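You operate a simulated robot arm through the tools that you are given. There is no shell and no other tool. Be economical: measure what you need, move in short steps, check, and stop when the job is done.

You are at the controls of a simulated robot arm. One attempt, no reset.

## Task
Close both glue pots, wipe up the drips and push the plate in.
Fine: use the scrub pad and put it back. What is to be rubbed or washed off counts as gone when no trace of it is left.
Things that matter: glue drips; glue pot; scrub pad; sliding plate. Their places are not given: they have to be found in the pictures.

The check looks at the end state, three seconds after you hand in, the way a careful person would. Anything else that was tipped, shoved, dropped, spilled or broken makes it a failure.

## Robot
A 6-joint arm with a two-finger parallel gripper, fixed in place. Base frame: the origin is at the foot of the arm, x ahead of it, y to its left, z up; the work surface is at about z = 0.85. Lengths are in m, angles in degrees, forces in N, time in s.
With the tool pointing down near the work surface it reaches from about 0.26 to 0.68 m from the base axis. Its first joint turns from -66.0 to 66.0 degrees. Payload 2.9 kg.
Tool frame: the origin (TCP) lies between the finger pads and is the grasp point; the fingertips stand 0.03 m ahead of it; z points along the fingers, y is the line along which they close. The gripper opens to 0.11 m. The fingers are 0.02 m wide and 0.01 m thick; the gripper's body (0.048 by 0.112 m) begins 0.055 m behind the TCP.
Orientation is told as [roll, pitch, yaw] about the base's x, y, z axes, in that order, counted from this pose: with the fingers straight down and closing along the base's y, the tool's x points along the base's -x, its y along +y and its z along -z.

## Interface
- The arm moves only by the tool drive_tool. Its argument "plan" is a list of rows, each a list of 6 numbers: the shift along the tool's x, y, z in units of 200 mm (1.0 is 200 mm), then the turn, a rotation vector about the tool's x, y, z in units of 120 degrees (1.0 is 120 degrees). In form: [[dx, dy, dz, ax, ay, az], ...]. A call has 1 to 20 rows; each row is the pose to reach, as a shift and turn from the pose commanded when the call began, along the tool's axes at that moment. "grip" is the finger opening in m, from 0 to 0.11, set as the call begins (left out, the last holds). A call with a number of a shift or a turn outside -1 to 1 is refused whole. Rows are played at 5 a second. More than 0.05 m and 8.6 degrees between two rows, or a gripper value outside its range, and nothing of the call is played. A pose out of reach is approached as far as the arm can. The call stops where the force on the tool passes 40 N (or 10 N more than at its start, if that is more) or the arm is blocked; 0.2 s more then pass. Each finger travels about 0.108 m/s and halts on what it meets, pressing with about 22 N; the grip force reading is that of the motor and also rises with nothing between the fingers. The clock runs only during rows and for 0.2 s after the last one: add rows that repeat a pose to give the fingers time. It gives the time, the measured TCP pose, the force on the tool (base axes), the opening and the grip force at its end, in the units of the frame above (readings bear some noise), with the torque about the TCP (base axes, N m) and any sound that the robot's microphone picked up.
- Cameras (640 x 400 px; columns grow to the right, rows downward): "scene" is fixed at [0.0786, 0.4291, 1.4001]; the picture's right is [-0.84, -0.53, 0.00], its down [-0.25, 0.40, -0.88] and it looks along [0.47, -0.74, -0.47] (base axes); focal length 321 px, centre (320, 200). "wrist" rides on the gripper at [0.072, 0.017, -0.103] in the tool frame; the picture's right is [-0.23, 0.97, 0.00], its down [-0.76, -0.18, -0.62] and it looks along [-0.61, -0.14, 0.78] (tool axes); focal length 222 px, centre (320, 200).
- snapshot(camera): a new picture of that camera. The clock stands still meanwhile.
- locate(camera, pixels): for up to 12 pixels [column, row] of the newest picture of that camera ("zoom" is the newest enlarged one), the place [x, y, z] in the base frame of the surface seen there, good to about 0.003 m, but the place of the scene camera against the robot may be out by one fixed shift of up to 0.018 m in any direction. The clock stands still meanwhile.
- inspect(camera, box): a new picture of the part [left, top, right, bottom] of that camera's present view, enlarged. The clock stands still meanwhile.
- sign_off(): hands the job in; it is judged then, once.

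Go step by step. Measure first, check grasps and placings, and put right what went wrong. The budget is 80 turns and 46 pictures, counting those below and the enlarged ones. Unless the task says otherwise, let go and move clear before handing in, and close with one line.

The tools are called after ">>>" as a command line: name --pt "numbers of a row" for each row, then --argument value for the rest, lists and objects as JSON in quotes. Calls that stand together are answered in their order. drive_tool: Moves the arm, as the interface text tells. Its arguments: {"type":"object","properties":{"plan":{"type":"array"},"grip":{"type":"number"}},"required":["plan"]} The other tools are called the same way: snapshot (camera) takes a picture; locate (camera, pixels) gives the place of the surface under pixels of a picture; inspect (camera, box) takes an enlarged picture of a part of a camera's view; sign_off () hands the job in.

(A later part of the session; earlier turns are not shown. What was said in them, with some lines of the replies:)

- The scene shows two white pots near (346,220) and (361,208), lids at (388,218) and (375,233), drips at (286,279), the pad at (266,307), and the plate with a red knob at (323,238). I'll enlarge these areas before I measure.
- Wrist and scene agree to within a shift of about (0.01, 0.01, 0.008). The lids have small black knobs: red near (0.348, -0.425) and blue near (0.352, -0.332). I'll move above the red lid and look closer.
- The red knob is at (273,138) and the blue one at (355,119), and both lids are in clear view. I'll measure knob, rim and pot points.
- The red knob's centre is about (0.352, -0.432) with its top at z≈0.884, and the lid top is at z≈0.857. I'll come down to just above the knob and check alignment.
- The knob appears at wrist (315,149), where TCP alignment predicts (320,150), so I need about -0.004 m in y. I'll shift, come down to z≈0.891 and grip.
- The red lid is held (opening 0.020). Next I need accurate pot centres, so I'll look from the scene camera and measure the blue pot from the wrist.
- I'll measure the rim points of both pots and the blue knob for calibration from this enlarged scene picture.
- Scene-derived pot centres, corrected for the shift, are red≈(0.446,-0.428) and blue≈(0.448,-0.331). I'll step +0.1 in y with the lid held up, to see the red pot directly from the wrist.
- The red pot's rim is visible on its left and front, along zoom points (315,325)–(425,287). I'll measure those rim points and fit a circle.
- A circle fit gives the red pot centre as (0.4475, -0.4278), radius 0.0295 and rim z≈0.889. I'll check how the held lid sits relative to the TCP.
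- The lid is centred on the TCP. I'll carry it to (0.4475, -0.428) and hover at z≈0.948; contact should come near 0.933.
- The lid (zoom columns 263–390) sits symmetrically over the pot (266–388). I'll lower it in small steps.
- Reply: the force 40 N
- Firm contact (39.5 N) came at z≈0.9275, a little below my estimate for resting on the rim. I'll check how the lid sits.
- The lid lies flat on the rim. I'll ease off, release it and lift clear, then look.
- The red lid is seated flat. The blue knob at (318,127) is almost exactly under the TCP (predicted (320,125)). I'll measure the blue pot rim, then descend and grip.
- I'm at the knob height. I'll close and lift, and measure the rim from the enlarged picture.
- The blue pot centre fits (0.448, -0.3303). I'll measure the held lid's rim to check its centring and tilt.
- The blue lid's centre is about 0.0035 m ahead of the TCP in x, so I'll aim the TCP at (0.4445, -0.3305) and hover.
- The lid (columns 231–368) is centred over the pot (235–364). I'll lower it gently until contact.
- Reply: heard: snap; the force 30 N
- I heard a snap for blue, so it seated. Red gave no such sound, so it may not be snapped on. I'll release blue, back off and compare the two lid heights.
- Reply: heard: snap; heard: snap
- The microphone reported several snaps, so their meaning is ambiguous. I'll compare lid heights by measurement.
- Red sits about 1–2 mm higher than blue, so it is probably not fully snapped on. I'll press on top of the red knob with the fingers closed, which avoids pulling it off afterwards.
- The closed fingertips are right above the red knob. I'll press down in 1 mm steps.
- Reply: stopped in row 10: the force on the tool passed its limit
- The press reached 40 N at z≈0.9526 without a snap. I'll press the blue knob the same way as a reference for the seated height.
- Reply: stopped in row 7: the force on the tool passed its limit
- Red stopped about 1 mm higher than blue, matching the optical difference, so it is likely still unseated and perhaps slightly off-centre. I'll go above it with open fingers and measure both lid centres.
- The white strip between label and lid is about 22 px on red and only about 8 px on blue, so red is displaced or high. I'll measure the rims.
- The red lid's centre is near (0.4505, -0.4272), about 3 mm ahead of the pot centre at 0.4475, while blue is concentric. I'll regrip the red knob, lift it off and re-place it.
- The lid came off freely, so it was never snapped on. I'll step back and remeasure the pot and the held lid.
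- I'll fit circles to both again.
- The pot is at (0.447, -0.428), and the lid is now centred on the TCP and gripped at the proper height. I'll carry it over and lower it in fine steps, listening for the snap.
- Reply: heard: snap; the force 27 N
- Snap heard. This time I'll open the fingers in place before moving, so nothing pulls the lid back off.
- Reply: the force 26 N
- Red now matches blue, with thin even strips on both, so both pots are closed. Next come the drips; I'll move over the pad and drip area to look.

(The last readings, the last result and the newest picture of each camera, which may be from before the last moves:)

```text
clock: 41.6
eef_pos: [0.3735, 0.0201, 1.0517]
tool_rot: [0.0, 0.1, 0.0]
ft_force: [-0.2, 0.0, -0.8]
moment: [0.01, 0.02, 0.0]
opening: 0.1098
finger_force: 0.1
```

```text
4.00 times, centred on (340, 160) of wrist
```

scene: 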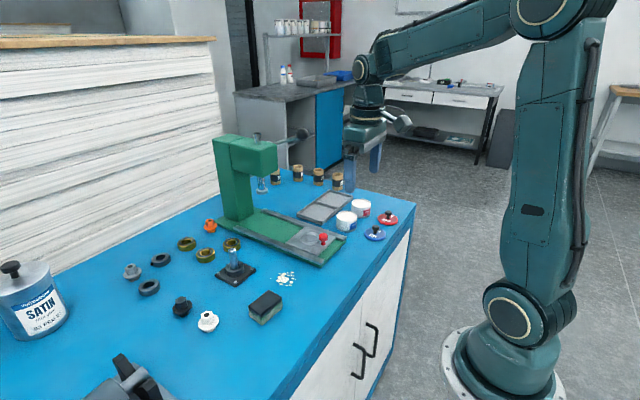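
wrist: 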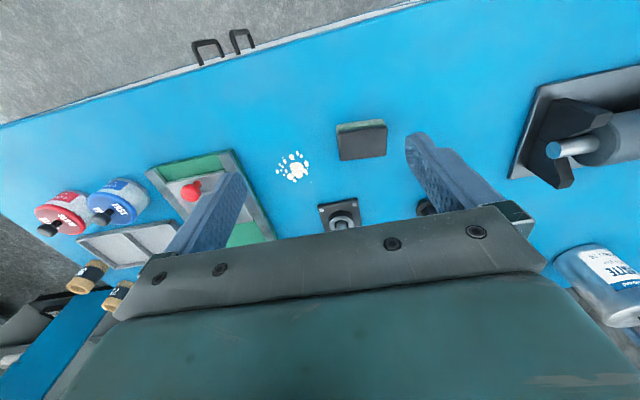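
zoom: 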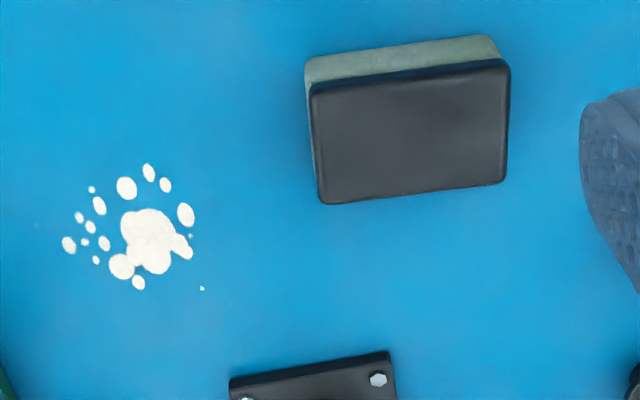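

The pad (dark back up, green scrub side down, top z≈0.881) and all the drips are clear, including tiny specks at zoom (202,289), (91,189) and (36,225). I'll measure the corners and extents.

>>> locate --camera "zoom" --pixels '[[314, 95], [504, 66], [502, 178], [324, 199], [410, 135], [148, 172], [91, 189], [69, 245], [139, 283], [202, 289], [186, 214], [37, 225]]'

>>> locate --camera "zoom" --pixels '[[235, 380], [390, 355], [310, 365], [5, 360], [5, 385]]'

```text
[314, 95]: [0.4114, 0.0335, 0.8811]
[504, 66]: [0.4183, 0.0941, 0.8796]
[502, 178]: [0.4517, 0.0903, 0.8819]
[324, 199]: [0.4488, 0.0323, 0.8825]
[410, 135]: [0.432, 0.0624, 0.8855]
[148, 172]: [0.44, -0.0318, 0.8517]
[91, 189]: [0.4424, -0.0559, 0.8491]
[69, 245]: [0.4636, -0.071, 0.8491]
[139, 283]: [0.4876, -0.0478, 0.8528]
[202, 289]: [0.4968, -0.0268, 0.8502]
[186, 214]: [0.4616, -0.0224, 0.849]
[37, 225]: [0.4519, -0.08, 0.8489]
```

```text
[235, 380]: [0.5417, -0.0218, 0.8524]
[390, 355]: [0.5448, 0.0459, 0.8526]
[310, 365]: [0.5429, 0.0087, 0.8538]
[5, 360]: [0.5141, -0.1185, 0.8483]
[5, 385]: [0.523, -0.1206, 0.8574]
```

The pad is centred at (0.4325, 0.0626), about 0.038 × 0.060, turned about -4.7°. I'll grip it along its long side with tips just above the table (TCP z≈0.887).

>>> drive_tool --pt "-0.1 0.07 0.1 0 0 0.01" --pt "-0.2 0.14 0.25 0 0 0.02" --pt "-0.2925 0.2125 0.4 0 0 0.039" --pt "-0.2925 0.2125 0.55 0 0 0.039" --pt "-0.2925 0.2125 0.6 0 0 0.039" --pt "-0.2925 0.2125 0.6 0 0 0.039" --grip 0.11

>>> inspect --camera "wrist" --box '[210, 80, 430, 220]'

```text
clock: 43.0
eef_pos: [0.4327, 0.0622, 0.9309]
tool_rot: [-0.1, -0.1, -4.7]
ft_force: [1.5, -0.6, -0.5]
moment: [0.03, -0.01, 0.02]
opening: 0.1099
finger_force: 0.1
```

```text
2.86 times, centred on (320, 150) of wrist
```

zoom: 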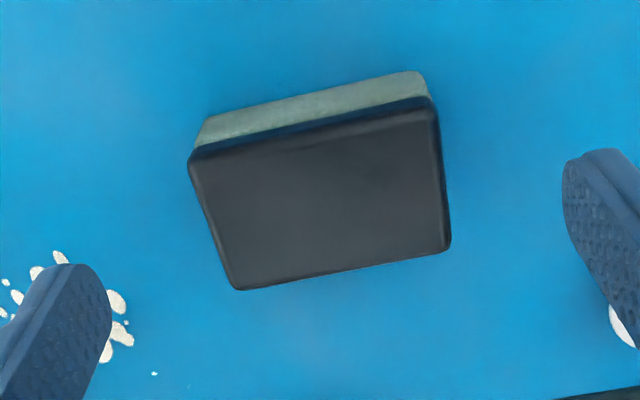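

The pad's top face is centred at zoom (329,199), matching the TCP. I'll check how close the white object by the right finger is before lowering.

>>> locate --camera "zoom" --pixels '[[615, 318], [625, 340], [190, 155], [437, 103], [447, 245], [240, 287]]'

>>> drive_tool --pt "0 0 0.08 0 0 0" --pt "0 0 0.16 0 0 0" --pt "0 0 0.22 0 0 0" --pt "0 0 0.22 0 0 0" --grip 0.08

>>> drive_tool --pt "0 0 0 0 0 0" --pt "0 0 0 0 0 0" --pt "0 0 0 0 0 0" --grip 0.0

```text
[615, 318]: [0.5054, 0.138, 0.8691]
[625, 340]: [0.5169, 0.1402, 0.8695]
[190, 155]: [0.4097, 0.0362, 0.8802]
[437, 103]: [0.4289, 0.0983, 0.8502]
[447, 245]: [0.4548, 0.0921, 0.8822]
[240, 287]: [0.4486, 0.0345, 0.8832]
```

```text
clock: 44.0
eef_pos: [0.4321, 0.0627, 0.886]
tool_rot: [0.0, 0.0, -4.7]
ft_force: [-0.3, 0.6, -0.4]
moment: [-0.04, -0.01, -0.01]
opening: 0.0799
finger_force: 0.1
```

```text
clock: 44.8
eef_pos: [0.4322, 0.0633, 0.8849]
tool_rot: [0.0, 0.1, -4.7]
ft_force: [0.1, 0.0, -0.2]
moment: [-0.01, -0.02, 0.0]
opening: 0.0636
finger_force: 22.1
```

The pad is gripped (opening 0.0636) at home pose (0.432, 0.063, 0.8855, -4.7°). I'll lift it, move over the drips and press lightly.

>>> drive_tool --pt "0 0 -0.1 0 0 0" --pt "0 0 -0.2 0 0 0" --pt "-0.04 -0.18 -0.2 0 0 0" --pt "-0.08 -0.36 -0.2 0 0 0" --pt "-0.123 -0.532 -0.2 0 0 0" --pt "-0.123 -0.532 -0.08 0 0 0" --pt "-0.123 -0.532 -0.02 0 0 0" --pt "-0.123 -0.532 0.0 0 0 0" --pt "-0.123 -0.532 0.01 0 0 0" --pt "-0.123 -0.532 0.01 0 0 0"

```text
clock: 47.0
eef_pos: [0.4482, -0.0455, 0.8852]
tool_rot: [-0.2, -0.1, -4.7]
ft_force: [-5.7, -1.3, 14.5]
moment: [0.01, 0.16, 0.0]
opening: 0.0636
finger_force: 21.9
```

Contact is 14.5 N, a good rubbing pressure. I'll scrub a zigzag over x 0.438–0.498 and y -0.063 to -0.027.

>>> drive_tool --pt "-0.125 0.01 0 0 0 0" --pt "-0.25 0.02 0 0 0 0" --pt "-0.257 -0.07 0 0 0 0" --pt "-0.107 -0.082 0 0 0 0" --pt "0.043 -0.094 0 0 0 0" --pt "0.05 -0.004 0 0 0 0" --pt "0.057 0.086 0 0 0 0" --pt "-0.093 0.098 0 0 0 0" --pt "-0.243 0.11 0 0 0 0" --pt "-0.25 0.02 0 0 0 0" --pt "-0.125 0.01 0 0 0 0" --pt "0 0 0 0 0 0" --pt "-0.107 -0.082 0 0 0 0" --pt "-0.257 -0.07 0 0 0 0" --pt "-0.107 -0.082 0 0 0 0" --pt "0 0 0 0 0 0" --pt "-0.146 0.062 0 0 0 0" --pt "-0.004 -0.05 0 0 0 0" --pt "-0.254 -0.03 0 0 0 0" --pt "-0.06 0 0 0 0 0"

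>>> drive_tool --pt "0 0 -0.15 0 0 0" --pt "0 0.1 -0.3 0 0 0" --pt "0 0.3 -0.45 0 0 0" --pt "0.1 0.5 -0.5 0 0 0" --pt "0.1 0.5 -0.5 0 0 0"

>>> snapshot --camera "wrist"

```text
refused: row 19 steps farther than a row can; nothing moved
```

```text
clock: 48.2
eef_pos: [0.4369, 0.0593, 0.9835]
tool_rot: [-0.1, 0.0, -4.6]
ft_force: [-0.3, -0.4, -0.9]
moment: [-0.01, -0.02, -0.01]
opening: 0.0635
finger_force: 22.3
```

```text
15 pictures are left
```

wrist: 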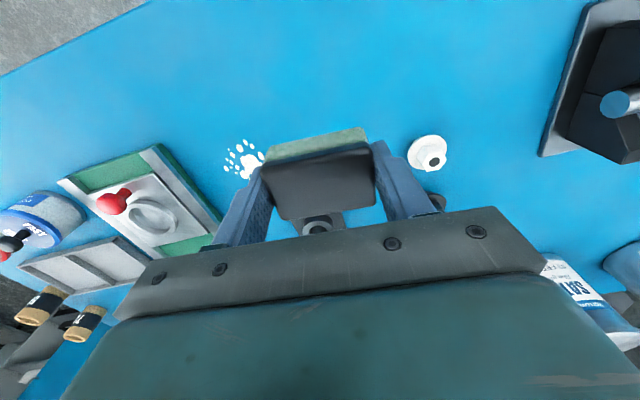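

The scrub call was refused because one step was too long, and only the lift was played. I'll reverse that lift back to the contact pose and scrub with shorter steps.

>>> drive_tool --pt "-0.1 -0.2 0.05 0 0 0" --pt "-0.1 -0.4 0.2 0 0 0" --pt "-0.1 -0.5 0.35 0 0 0" --pt "-0.1 -0.5 0.46 0 0 0" --pt "-0.1 -0.5 0.5 0 0 0" --pt "-0.1 -0.5 0.5 0 0 0"

>>> drive_tool --pt "-0.125 0.01 0 0 0 0" --pt "-0.25 0.02 0 0 0 0" --pt "-0.257 -0.07 0 0 0 0" --pt "-0.107 -0.082 0 0 0 0" --pt "0.043 -0.094 0 0 0 0" --pt "0.05 -0.004 0 0 0 0" --pt "0.057 0.086 0 0 0 0" --pt "-0.093 0.098 0 0 0 0" --pt "-0.243 0.11 0 0 0 0" --pt "-0.25 0.02 0 0 0 0" --pt "-0.125 0.01 0 0 0 0" --pt "0 0 0 0 0 0" --pt "-0.107 -0.082 0 0 0 0" --pt "-0.257 -0.07 0 0 0 0" --pt "-0.107 -0.082 0 0 0 0" --pt "0 0 0 0 0 0" --pt "-0.146 0.062 0 0 0 0" --pt "-0.004 -0.05 0 0 0 0" --pt "-0.1 -0.03 0 0 0 0" --pt "0 0 0 0 0 0"

>>> drive_tool --pt "0 0 -0.15 0 0 0" --pt "0 0.1 -0.3 0 0 0" --pt "0 0.3 -0.45 0 0 0" --pt "0.1 0.5 -0.5 0 0 0" --pt "0.1 0.5 -0.5 0 0 0"

>>> inspect --camera "wrist" --box '[180, 110, 300, 210]'

```text
clock: 49.6
eef_pos: [0.4459, -0.0457, 0.8859]
tool_rot: [-0.1, 0.0, -4.8]
ft_force: [-8.6, -1.9, 23.6]
moment: [0.04, 0.27, 0.0]
opening: 0.0637
finger_force: 21.9
```

```text
clock: 53.8
eef_pos: [0.4494, -0.0459, 0.8851]
tool_rot: [0.0, -0.1, -4.6]
ft_force: [-0.4, 0.5, -0.3]
moment: [0.0, 0.01, -0.01]
opening: 0.0637
finger_force: 21.9
```

```text
clock: 55.0
eef_pos: [0.4393, 0.0561, 0.9859]
tool_rot: [0.0, 0.0, -4.7]
ft_force: [-0.6, 0.2, 0.1]
moment: [0.02, 0.01, 0.03]
opening: 0.0636
finger_force: 21.5
```

```text
4.00 times, centred on (240, 160) of wrist
```

zoom: 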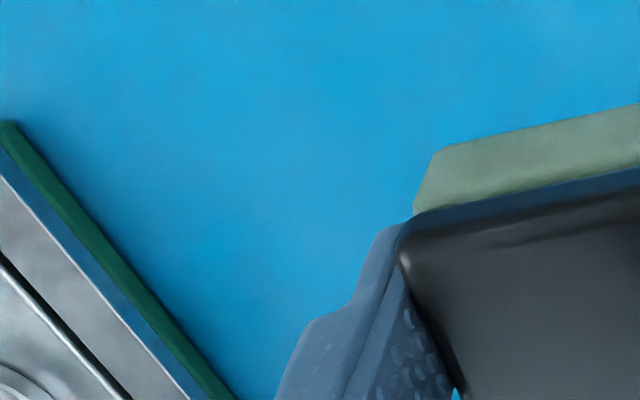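

The main drips are gone from this view, though the force had faded to zero by the end of the rub. I'll check the whole patch from the scene camera for faint traces.

>>> inspect --camera "scene" --box '[250, 255, 330, 305]'

```text
8.00 times, centred on (290, 280) of scene
```

zoom: 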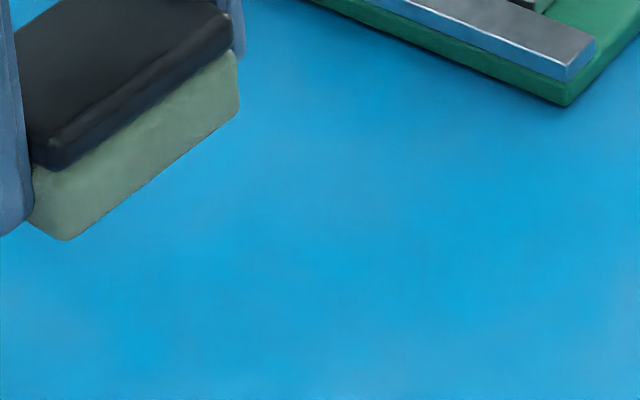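

The visible area is clean, but the held pad hides part of it, such as the far specks near x≈0.497. I'll do one more firm pass over the whole patch, slightly lower.

>>> drive_tool --pt "-0.1 -0.2 0.05 0 0 0" --pt "-0.1 -0.4 0.2 0 0 0" --pt "-0.1 -0.5 0.35 0 0 0" --pt "-0.1 -0.5 0.46 0 0 0" --pt "-0.1 -0.5 0.505 0 0 0" --pt "-0.1 -0.5 0.51 0 0 0" --pt "-0.1 -0.5 0.51 0 0 0"

>>> drive_tool --pt "-0.125 0.01 0 0 0 0" --pt "-0.25 0.02 0 0 0 0" --pt "-0.28 0.1 0.002 0 0 0" --pt "-0.15 0.1 0.002 0 0 0" --pt "-0.28 0.1 0.002 0 0 0" --pt "-0.28 0.0 0.003 0 0 0" --pt "-0.26 -0.09 0.003 0 0 0" --pt "-0.107 -0.1 0.004 0 0 0" --pt "0.043 -0.1 0.004 0 0 0" --pt "0.05 -0.004 0.005 0 0 0" --pt "0.057 0.086 0.005 0 0 0" --pt "-0.093 0.098 0.006 0 0 0" --pt "-0.25 0.06 0.006 0 0 0" --pt "-0.125 0.0 0.006 0 0 0" --pt "0 -0.04 0.006 0 0 0"

```text
clock: 56.6
eef_pos: [0.4493, -0.0461, 0.8839]
tool_rot: [-0.1, -0.2, -4.7]
ft_force: [-6.4, -2.9, 26.5]
moment: [0.05, 0.27, -0.01]
opening: 0.0634
finger_force: 22.1
```

```text
clock: 59.8
eef_pos: [0.4461, -0.0561, 0.8845]
tool_rot: [0.1, 0.0, -4.7]
ft_force: [0.2, -0.1, -0.6]
moment: [0.02, -0.01, 0.03]
opening: 0.0637
finger_force: 22.1
```

The pad has slid up slightly in the grip and just touches the table at this height. I'll carry it home to (0.432, 0.063), set it down and release.

>>> drive_tool --pt "0 0 -0.15 0 0 0" --pt "0 0.1 -0.25 0 0 0" --pt "0.06 0.3 -0.25 0 0 0" --pt "0.123 0.48 -0.25 0 0 0" --pt "0.123 0.572 -0.2 0 0 0" --pt "0.123 0.572 -0.08 0 0 0" --pt "0.123 0.572 -0.02 0 0 0" --pt "0.123 0.572 -0.002 0 0 0" --pt "0.123 0.572 -0.002 0 0 0"

>>> drive_tool --pt "0 0 0 0 0 0" --pt "0 0 0 0 0 0" --pt "0 0 -0.1 0 0 0" --pt "0 0 -0.25 0 0 0" --pt "0 0 -0.45 0 0 0" --pt "0.2 0 -0.6 0 0 0" --pt "0.3 -0.2 -0.65 0 0 -0.039" --pt "0.3 -0.3 -0.7 0 0 -0.039" --pt "0.3 -0.3 -0.7 0 0 -0.039" --grip 0.085

>>> snapshot --camera "wrist"

>>> inspect --camera "scene" --box '[230, 245, 330, 325]'

```text
clock: 61.8
eef_pos: [0.4328, 0.062, 0.8824]
tool_rot: [0.1, 0.0, -4.7]
ft_force: [0.6, -0.7, -1.4]
moment: [0.0, -0.05, 0.0]
opening: 0.0635
finger_force: 22.6
```

```text
clock: 63.8
eef_pos: [0.3663, 0.0079, 1.0231]
tool_rot: [0.0, 0.0, 0.0]
ft_force: [0.0, 0.1, 0.3]
moment: [0.0, 0.0, 0.01]
opening: 0.0851
finger_force: 0.1
```

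```text
12 pictures are left
```

wrist: 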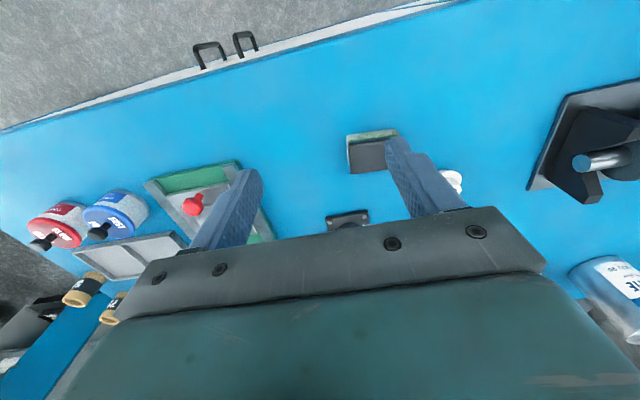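

```text
5.00 times, centred on (280, 285) of scene
```

zoom: 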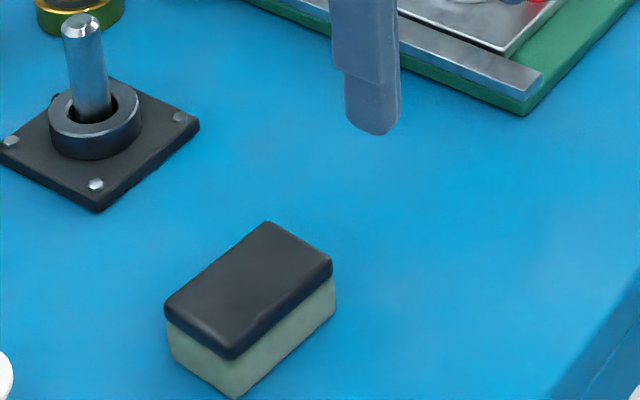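

The pad is back flat in its place and the patch is clean. Now the plate: I'll look at the rails, the press head and the travel.

>>> drive_tool --pt "0 -0.2 0 0 0 0" --pt "0 -0.4 0 0 0 0" --pt "0 -0.6 0 0 0 0" --pt "0.1 -0.8 0 0 0 0" --pt "0.15 -0.98 0 0 0 0" --pt "0.15 -0.98 0 0 0 0" --grip 0.05

>>> inspect --camera "wrist" --box '[240, 80, 420, 220]'

>>> inspect --camera "scene" --box '[200, 125, 360, 275]'

```text
clock: 65.2
eef_pos: [0.3392, -0.189, 1.0226]
tool_rot: [0.0, 0.0, -0.1]
ft_force: [0.4, 0.1, -0.1]
moment: [0.03, 0.0, 0.0]
opening: 0.0498
finger_force: 0.0
```

```text
2.86 times, centred on (330, 150) of wrist
```

zoom: 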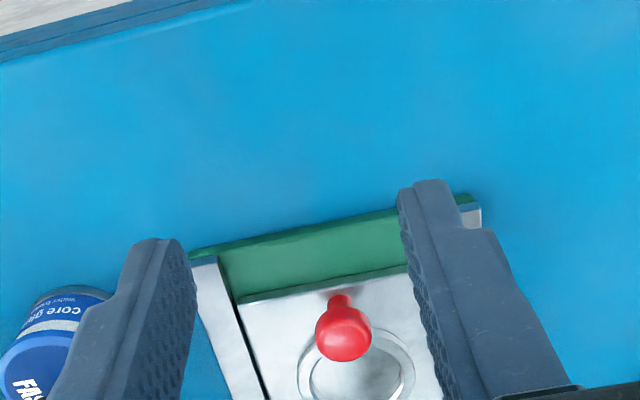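

```text
2.67 times, centred on (280, 200) of scene
```

zoom: 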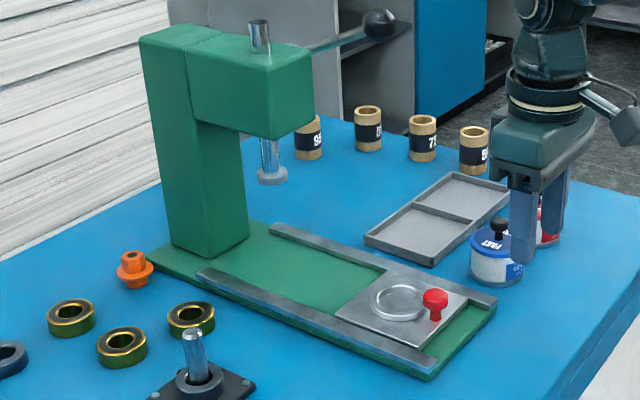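

I'll measure the knob, recess, ram, head and rail ends in this enlarged scene picture.

>>> locate --camera "zoom" --pixels '[[435, 294], [436, 318], [398, 300], [335, 316], [385, 271], [272, 180], [285, 138], [314, 118], [275, 226], [200, 272], [240, 240], [460, 290]]'

>>> locate --camera "wrist" --pixels '[[338, 195], [337, 187]]'

```text
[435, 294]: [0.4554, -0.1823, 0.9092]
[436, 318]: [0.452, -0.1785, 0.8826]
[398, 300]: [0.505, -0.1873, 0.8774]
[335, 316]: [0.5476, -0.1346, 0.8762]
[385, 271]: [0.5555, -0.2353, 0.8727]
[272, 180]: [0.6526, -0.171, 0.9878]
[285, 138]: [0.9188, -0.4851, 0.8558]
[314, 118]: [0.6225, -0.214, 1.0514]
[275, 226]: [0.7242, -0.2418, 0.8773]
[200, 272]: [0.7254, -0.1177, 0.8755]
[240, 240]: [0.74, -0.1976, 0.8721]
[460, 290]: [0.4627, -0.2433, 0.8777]
```

```text
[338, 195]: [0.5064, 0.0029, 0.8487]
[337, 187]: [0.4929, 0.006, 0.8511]
```

Knob centre is about (0.445, -0.190), its head spanning z≈0.884–0.902. The recess must travel about 0.155 m to the ram, where a vertical gripper could touch the press head (front x≈0.61, bottom z≈1.04). I'll tilt the tool 35° so its body leans back, with closed fingers behind the knob.

>>> drive_tool --pt "0 0 0 0 -0.06 0" --pt "0 0 0 0 -0.12 0" --pt "0 -0.005 0.05 0 -0.18 0" --pt "0 -0.01 0.15 0 -0.24 0" --pt "0 -0.01 0.3 0 -0.2917 0" --pt "-0.1 -0.01 0.45 0 -0.2917 0" --pt "-0.17 -0.01 0.56 0 -0.2917 0" --pt "-0.17 -0.01 0.56 0 -0.2917 0" --grip 0.0

>>> inspect --camera "scene" --box '[270, 180, 370, 270]'

```text
clock: 67.0
eef_pos: [0.3704, -0.1908, 0.9107]
tool_rot: [-0.2, -35.0, 0.0]
ft_force: [0.0, 0.6, -0.4]
moment: [-0.03, -0.05, 0.03]
opening: 0.0
finger_force: 21.8
```

```text
4.44 times, centred on (320, 225) of scene
```

zoom: 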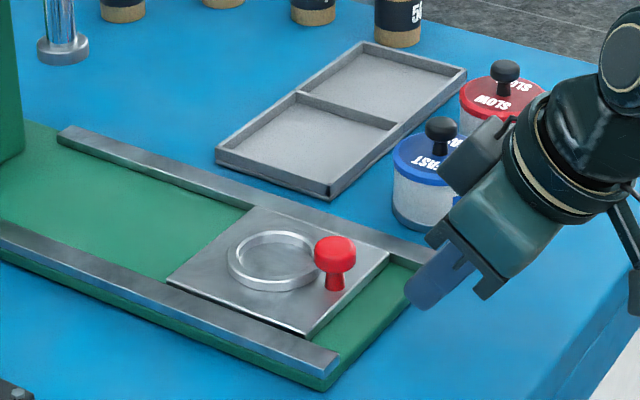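

The tilted fingers are clear of everything and line up behind the red knob. I'll push along +x slowly for the first part and check.

>>> drive_tool --pt "-0.0819 0 0.0574 0 0 0" --pt "-0.1434 0 0.1004 0 0 0" --pt "-0.1843 0 0.1291 0 0 0" --pt "-0.2253 0 0.1577 0 0 0" --pt "-0.2662 0 0.1864 0 0 0" --pt "-0.3072 0 0.2151 0 0 0" --pt "-0.3482 0 0.2438 0 0 0" --pt "-0.3891 0 0.2725 0 0 0" --pt "-0.4301 0 0.3011 0 0 0" --pt "-0.471 0 0.3298 0 0 0"

>>> inspect --camera "scene" --box '[200, 125, 360, 255]'

```text
clock: 69.2
eef_pos: [0.4869, -0.1893, 0.9096]
tool_rot: [-0.1, -35.0, 0.0]
ft_force: [-0.8, 0.0, -1.1]
moment: [0.0, 0.03, 0.0]
opening: 0.0
finger_force: 21.7
```

```text
3.08 times, centred on (280, 190) of scene
```

zoom: 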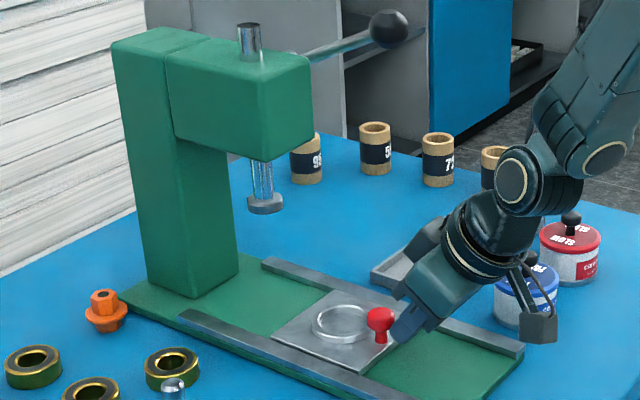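

The plate is sliding smoothly and tracking straight. I'll continue to the stop in small steps.

>>> drive_tool --pt "-0.041 0 0.0287 0 0 0" --pt "-0.0819 0 0.0574 0 0 0" --pt "-0.1229 0 0.086 0 0 0" --pt "-0.1638 0 0.1147 0 0 0" --pt "-0.2048 0 0.1434 0 0 0" --pt "-0.2458 0 0.1721 0 0 0" --pt "-0.2744 0 0.1922 0 0 0" --pt "-0.2949 0 0.2065 0 0 0" --pt "-0.3154 0 0.2208 0 0 0" --pt "-0.3359 0 0.2352 0 0 0" --pt "-0.3564 0 0.2495 0 0 0" --pt "-0.3768 0 0.2639 0 0 0" --pt "-0.3973 0 0.2782 0 0 0"

>>> inspect --camera "scene" --box '[200, 125, 360, 255]'

```text
clock: 72.0
eef_pos: [0.5767, -0.191, 0.9048]
tool_rot: [0.3, -33.8, -0.3]
ft_force: [-34.8, -0.1, -9.1]
moment: [-0.02, 0.62, 0.0]
opening: 0.0001
finger_force: 22.1
```

```text
3.08 times, centred on (280, 190) of scene
```

zoom: 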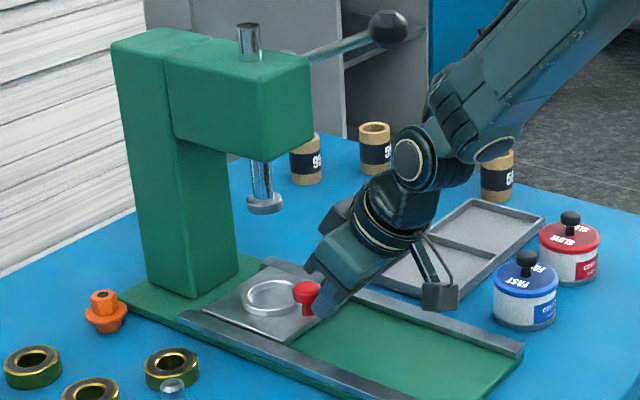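

The force rose to 35 N with the plate's far end against the column and the recess under the ram, so it is in. I'll back off, lift, straighten the tool and inspect everything.

>>> drive_tool --pt "0.041 0 -0.0287 0 0 0" --pt "0.123 0 -0.086 0 0 0" --pt "0.287 0 -0.2 0 0 0" --pt "0.41 0 -0.37 0 0 0" --pt "0.5 0 -0.55 0 0 0" --pt "0.6 0 -0.7 0 0 0" --pt "0.6 0 -0.7 0 0.06 0" --pt "0.6 0 -0.7 0 0.12 0" --pt "0.6 0 -0.7 0 0.18 0" --pt "0.6 0 -0.7 0 0.24 0" --pt "0.6 0 -0.7 0 0.28 0" --pt "0.6 0 -0.7 0 0.28 0"

>>> inspect --camera "scene" --box '[210, 160, 370, 260]'

>>> snapshot --camera "scene"

>>> snapshot --camera "wrist"

```text
clock: 74.6
eef_pos: [0.4054, -0.1916, 0.9567]
tool_rot: [-0.1, -1.3, -0.1]
ft_force: [-0.1, -0.3, -0.2]
moment: [0.02, 0.0, 0.0]
opening: 0.0002
finger_force: 21.7
```

```text
4.00 times, centred on (290, 210) of scene
```

zoom: 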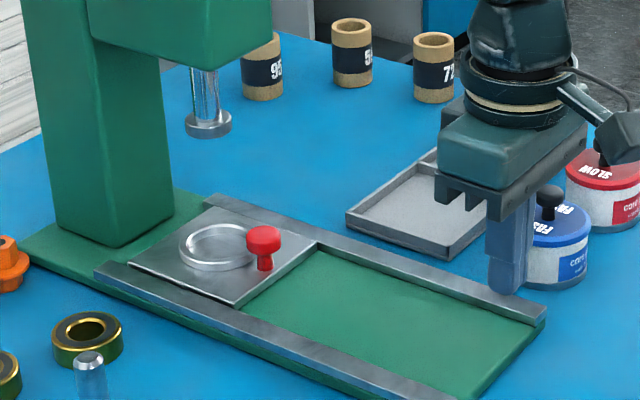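

```text
4 pictures are left
```

scene: 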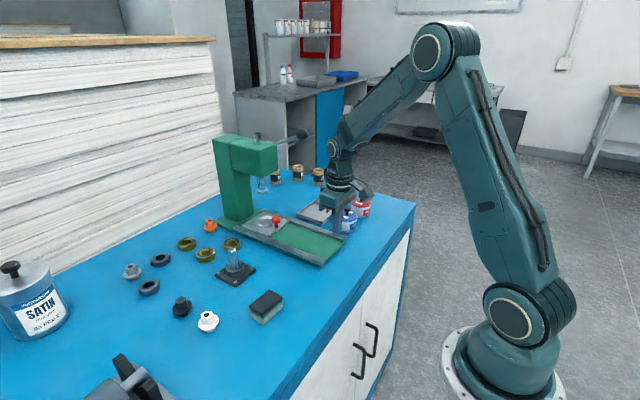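

```text
3 pictures are left
```

wrist: 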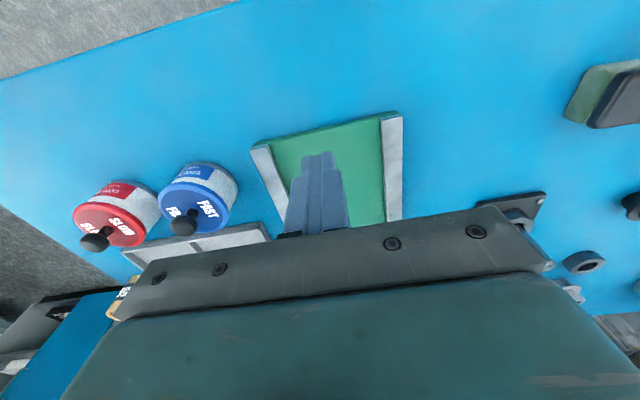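

The plate is home at its stop, both lids are on and everything else stands where it was. I'll lift clear and take one last close look at the wiped patch and the lids.

>>> drive_tool --pt "0.1 0 -0.2 0 0 0" --pt "0.2 0 -0.4 0 0 0" --pt "0.3 0 -0.6 0 0 0" --pt "0.3 0 -0.6 0 0 0" --grip 0.05

>>> inspect --camera "scene" --box '[245, 250, 325, 300]'

>>> inspect --camera "scene" --box '[330, 195, 380, 235]'

```text
clock: 75.6
eef_pos: [0.3429, -0.1929, 1.0754]
tool_rot: [-0.1, -1.4, 0.0]
ft_force: [-0.3, 1.2, -0.5]
moment: [-0.05, 0.0, 0.0]
opening: 0.0498
finger_force: 0.1
```

```text
8.00 times, centred on (285, 275) of scene
```

zoom: 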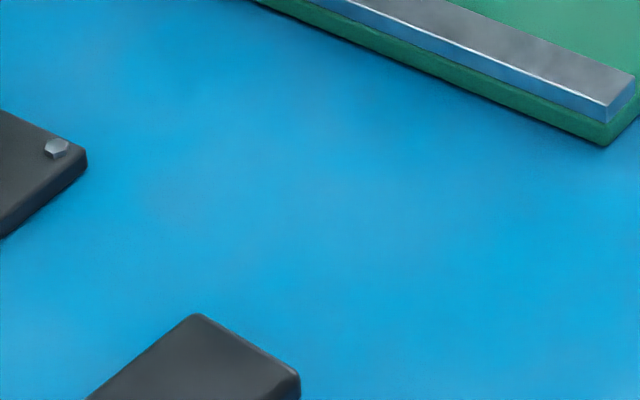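

```text
10.00 times, centred on (355, 215) of scene
```

zoom: 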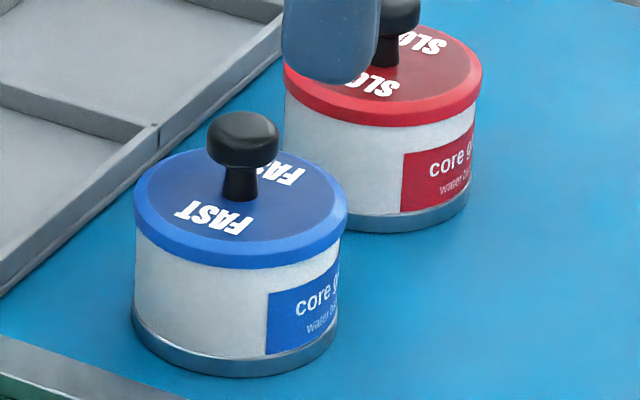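

The wiped patch shows no trace, and both lids sit flat at the same seated height. The pad is back, the plate is in and the arm is clear, so I'm handing in.

>>> sign_off

```text
The job is handed in.
```

I closed both glue pots, wiped up the drips with no trace left in the last pictures, put the scrub pad back in its place and pushed the plate in to its stop.
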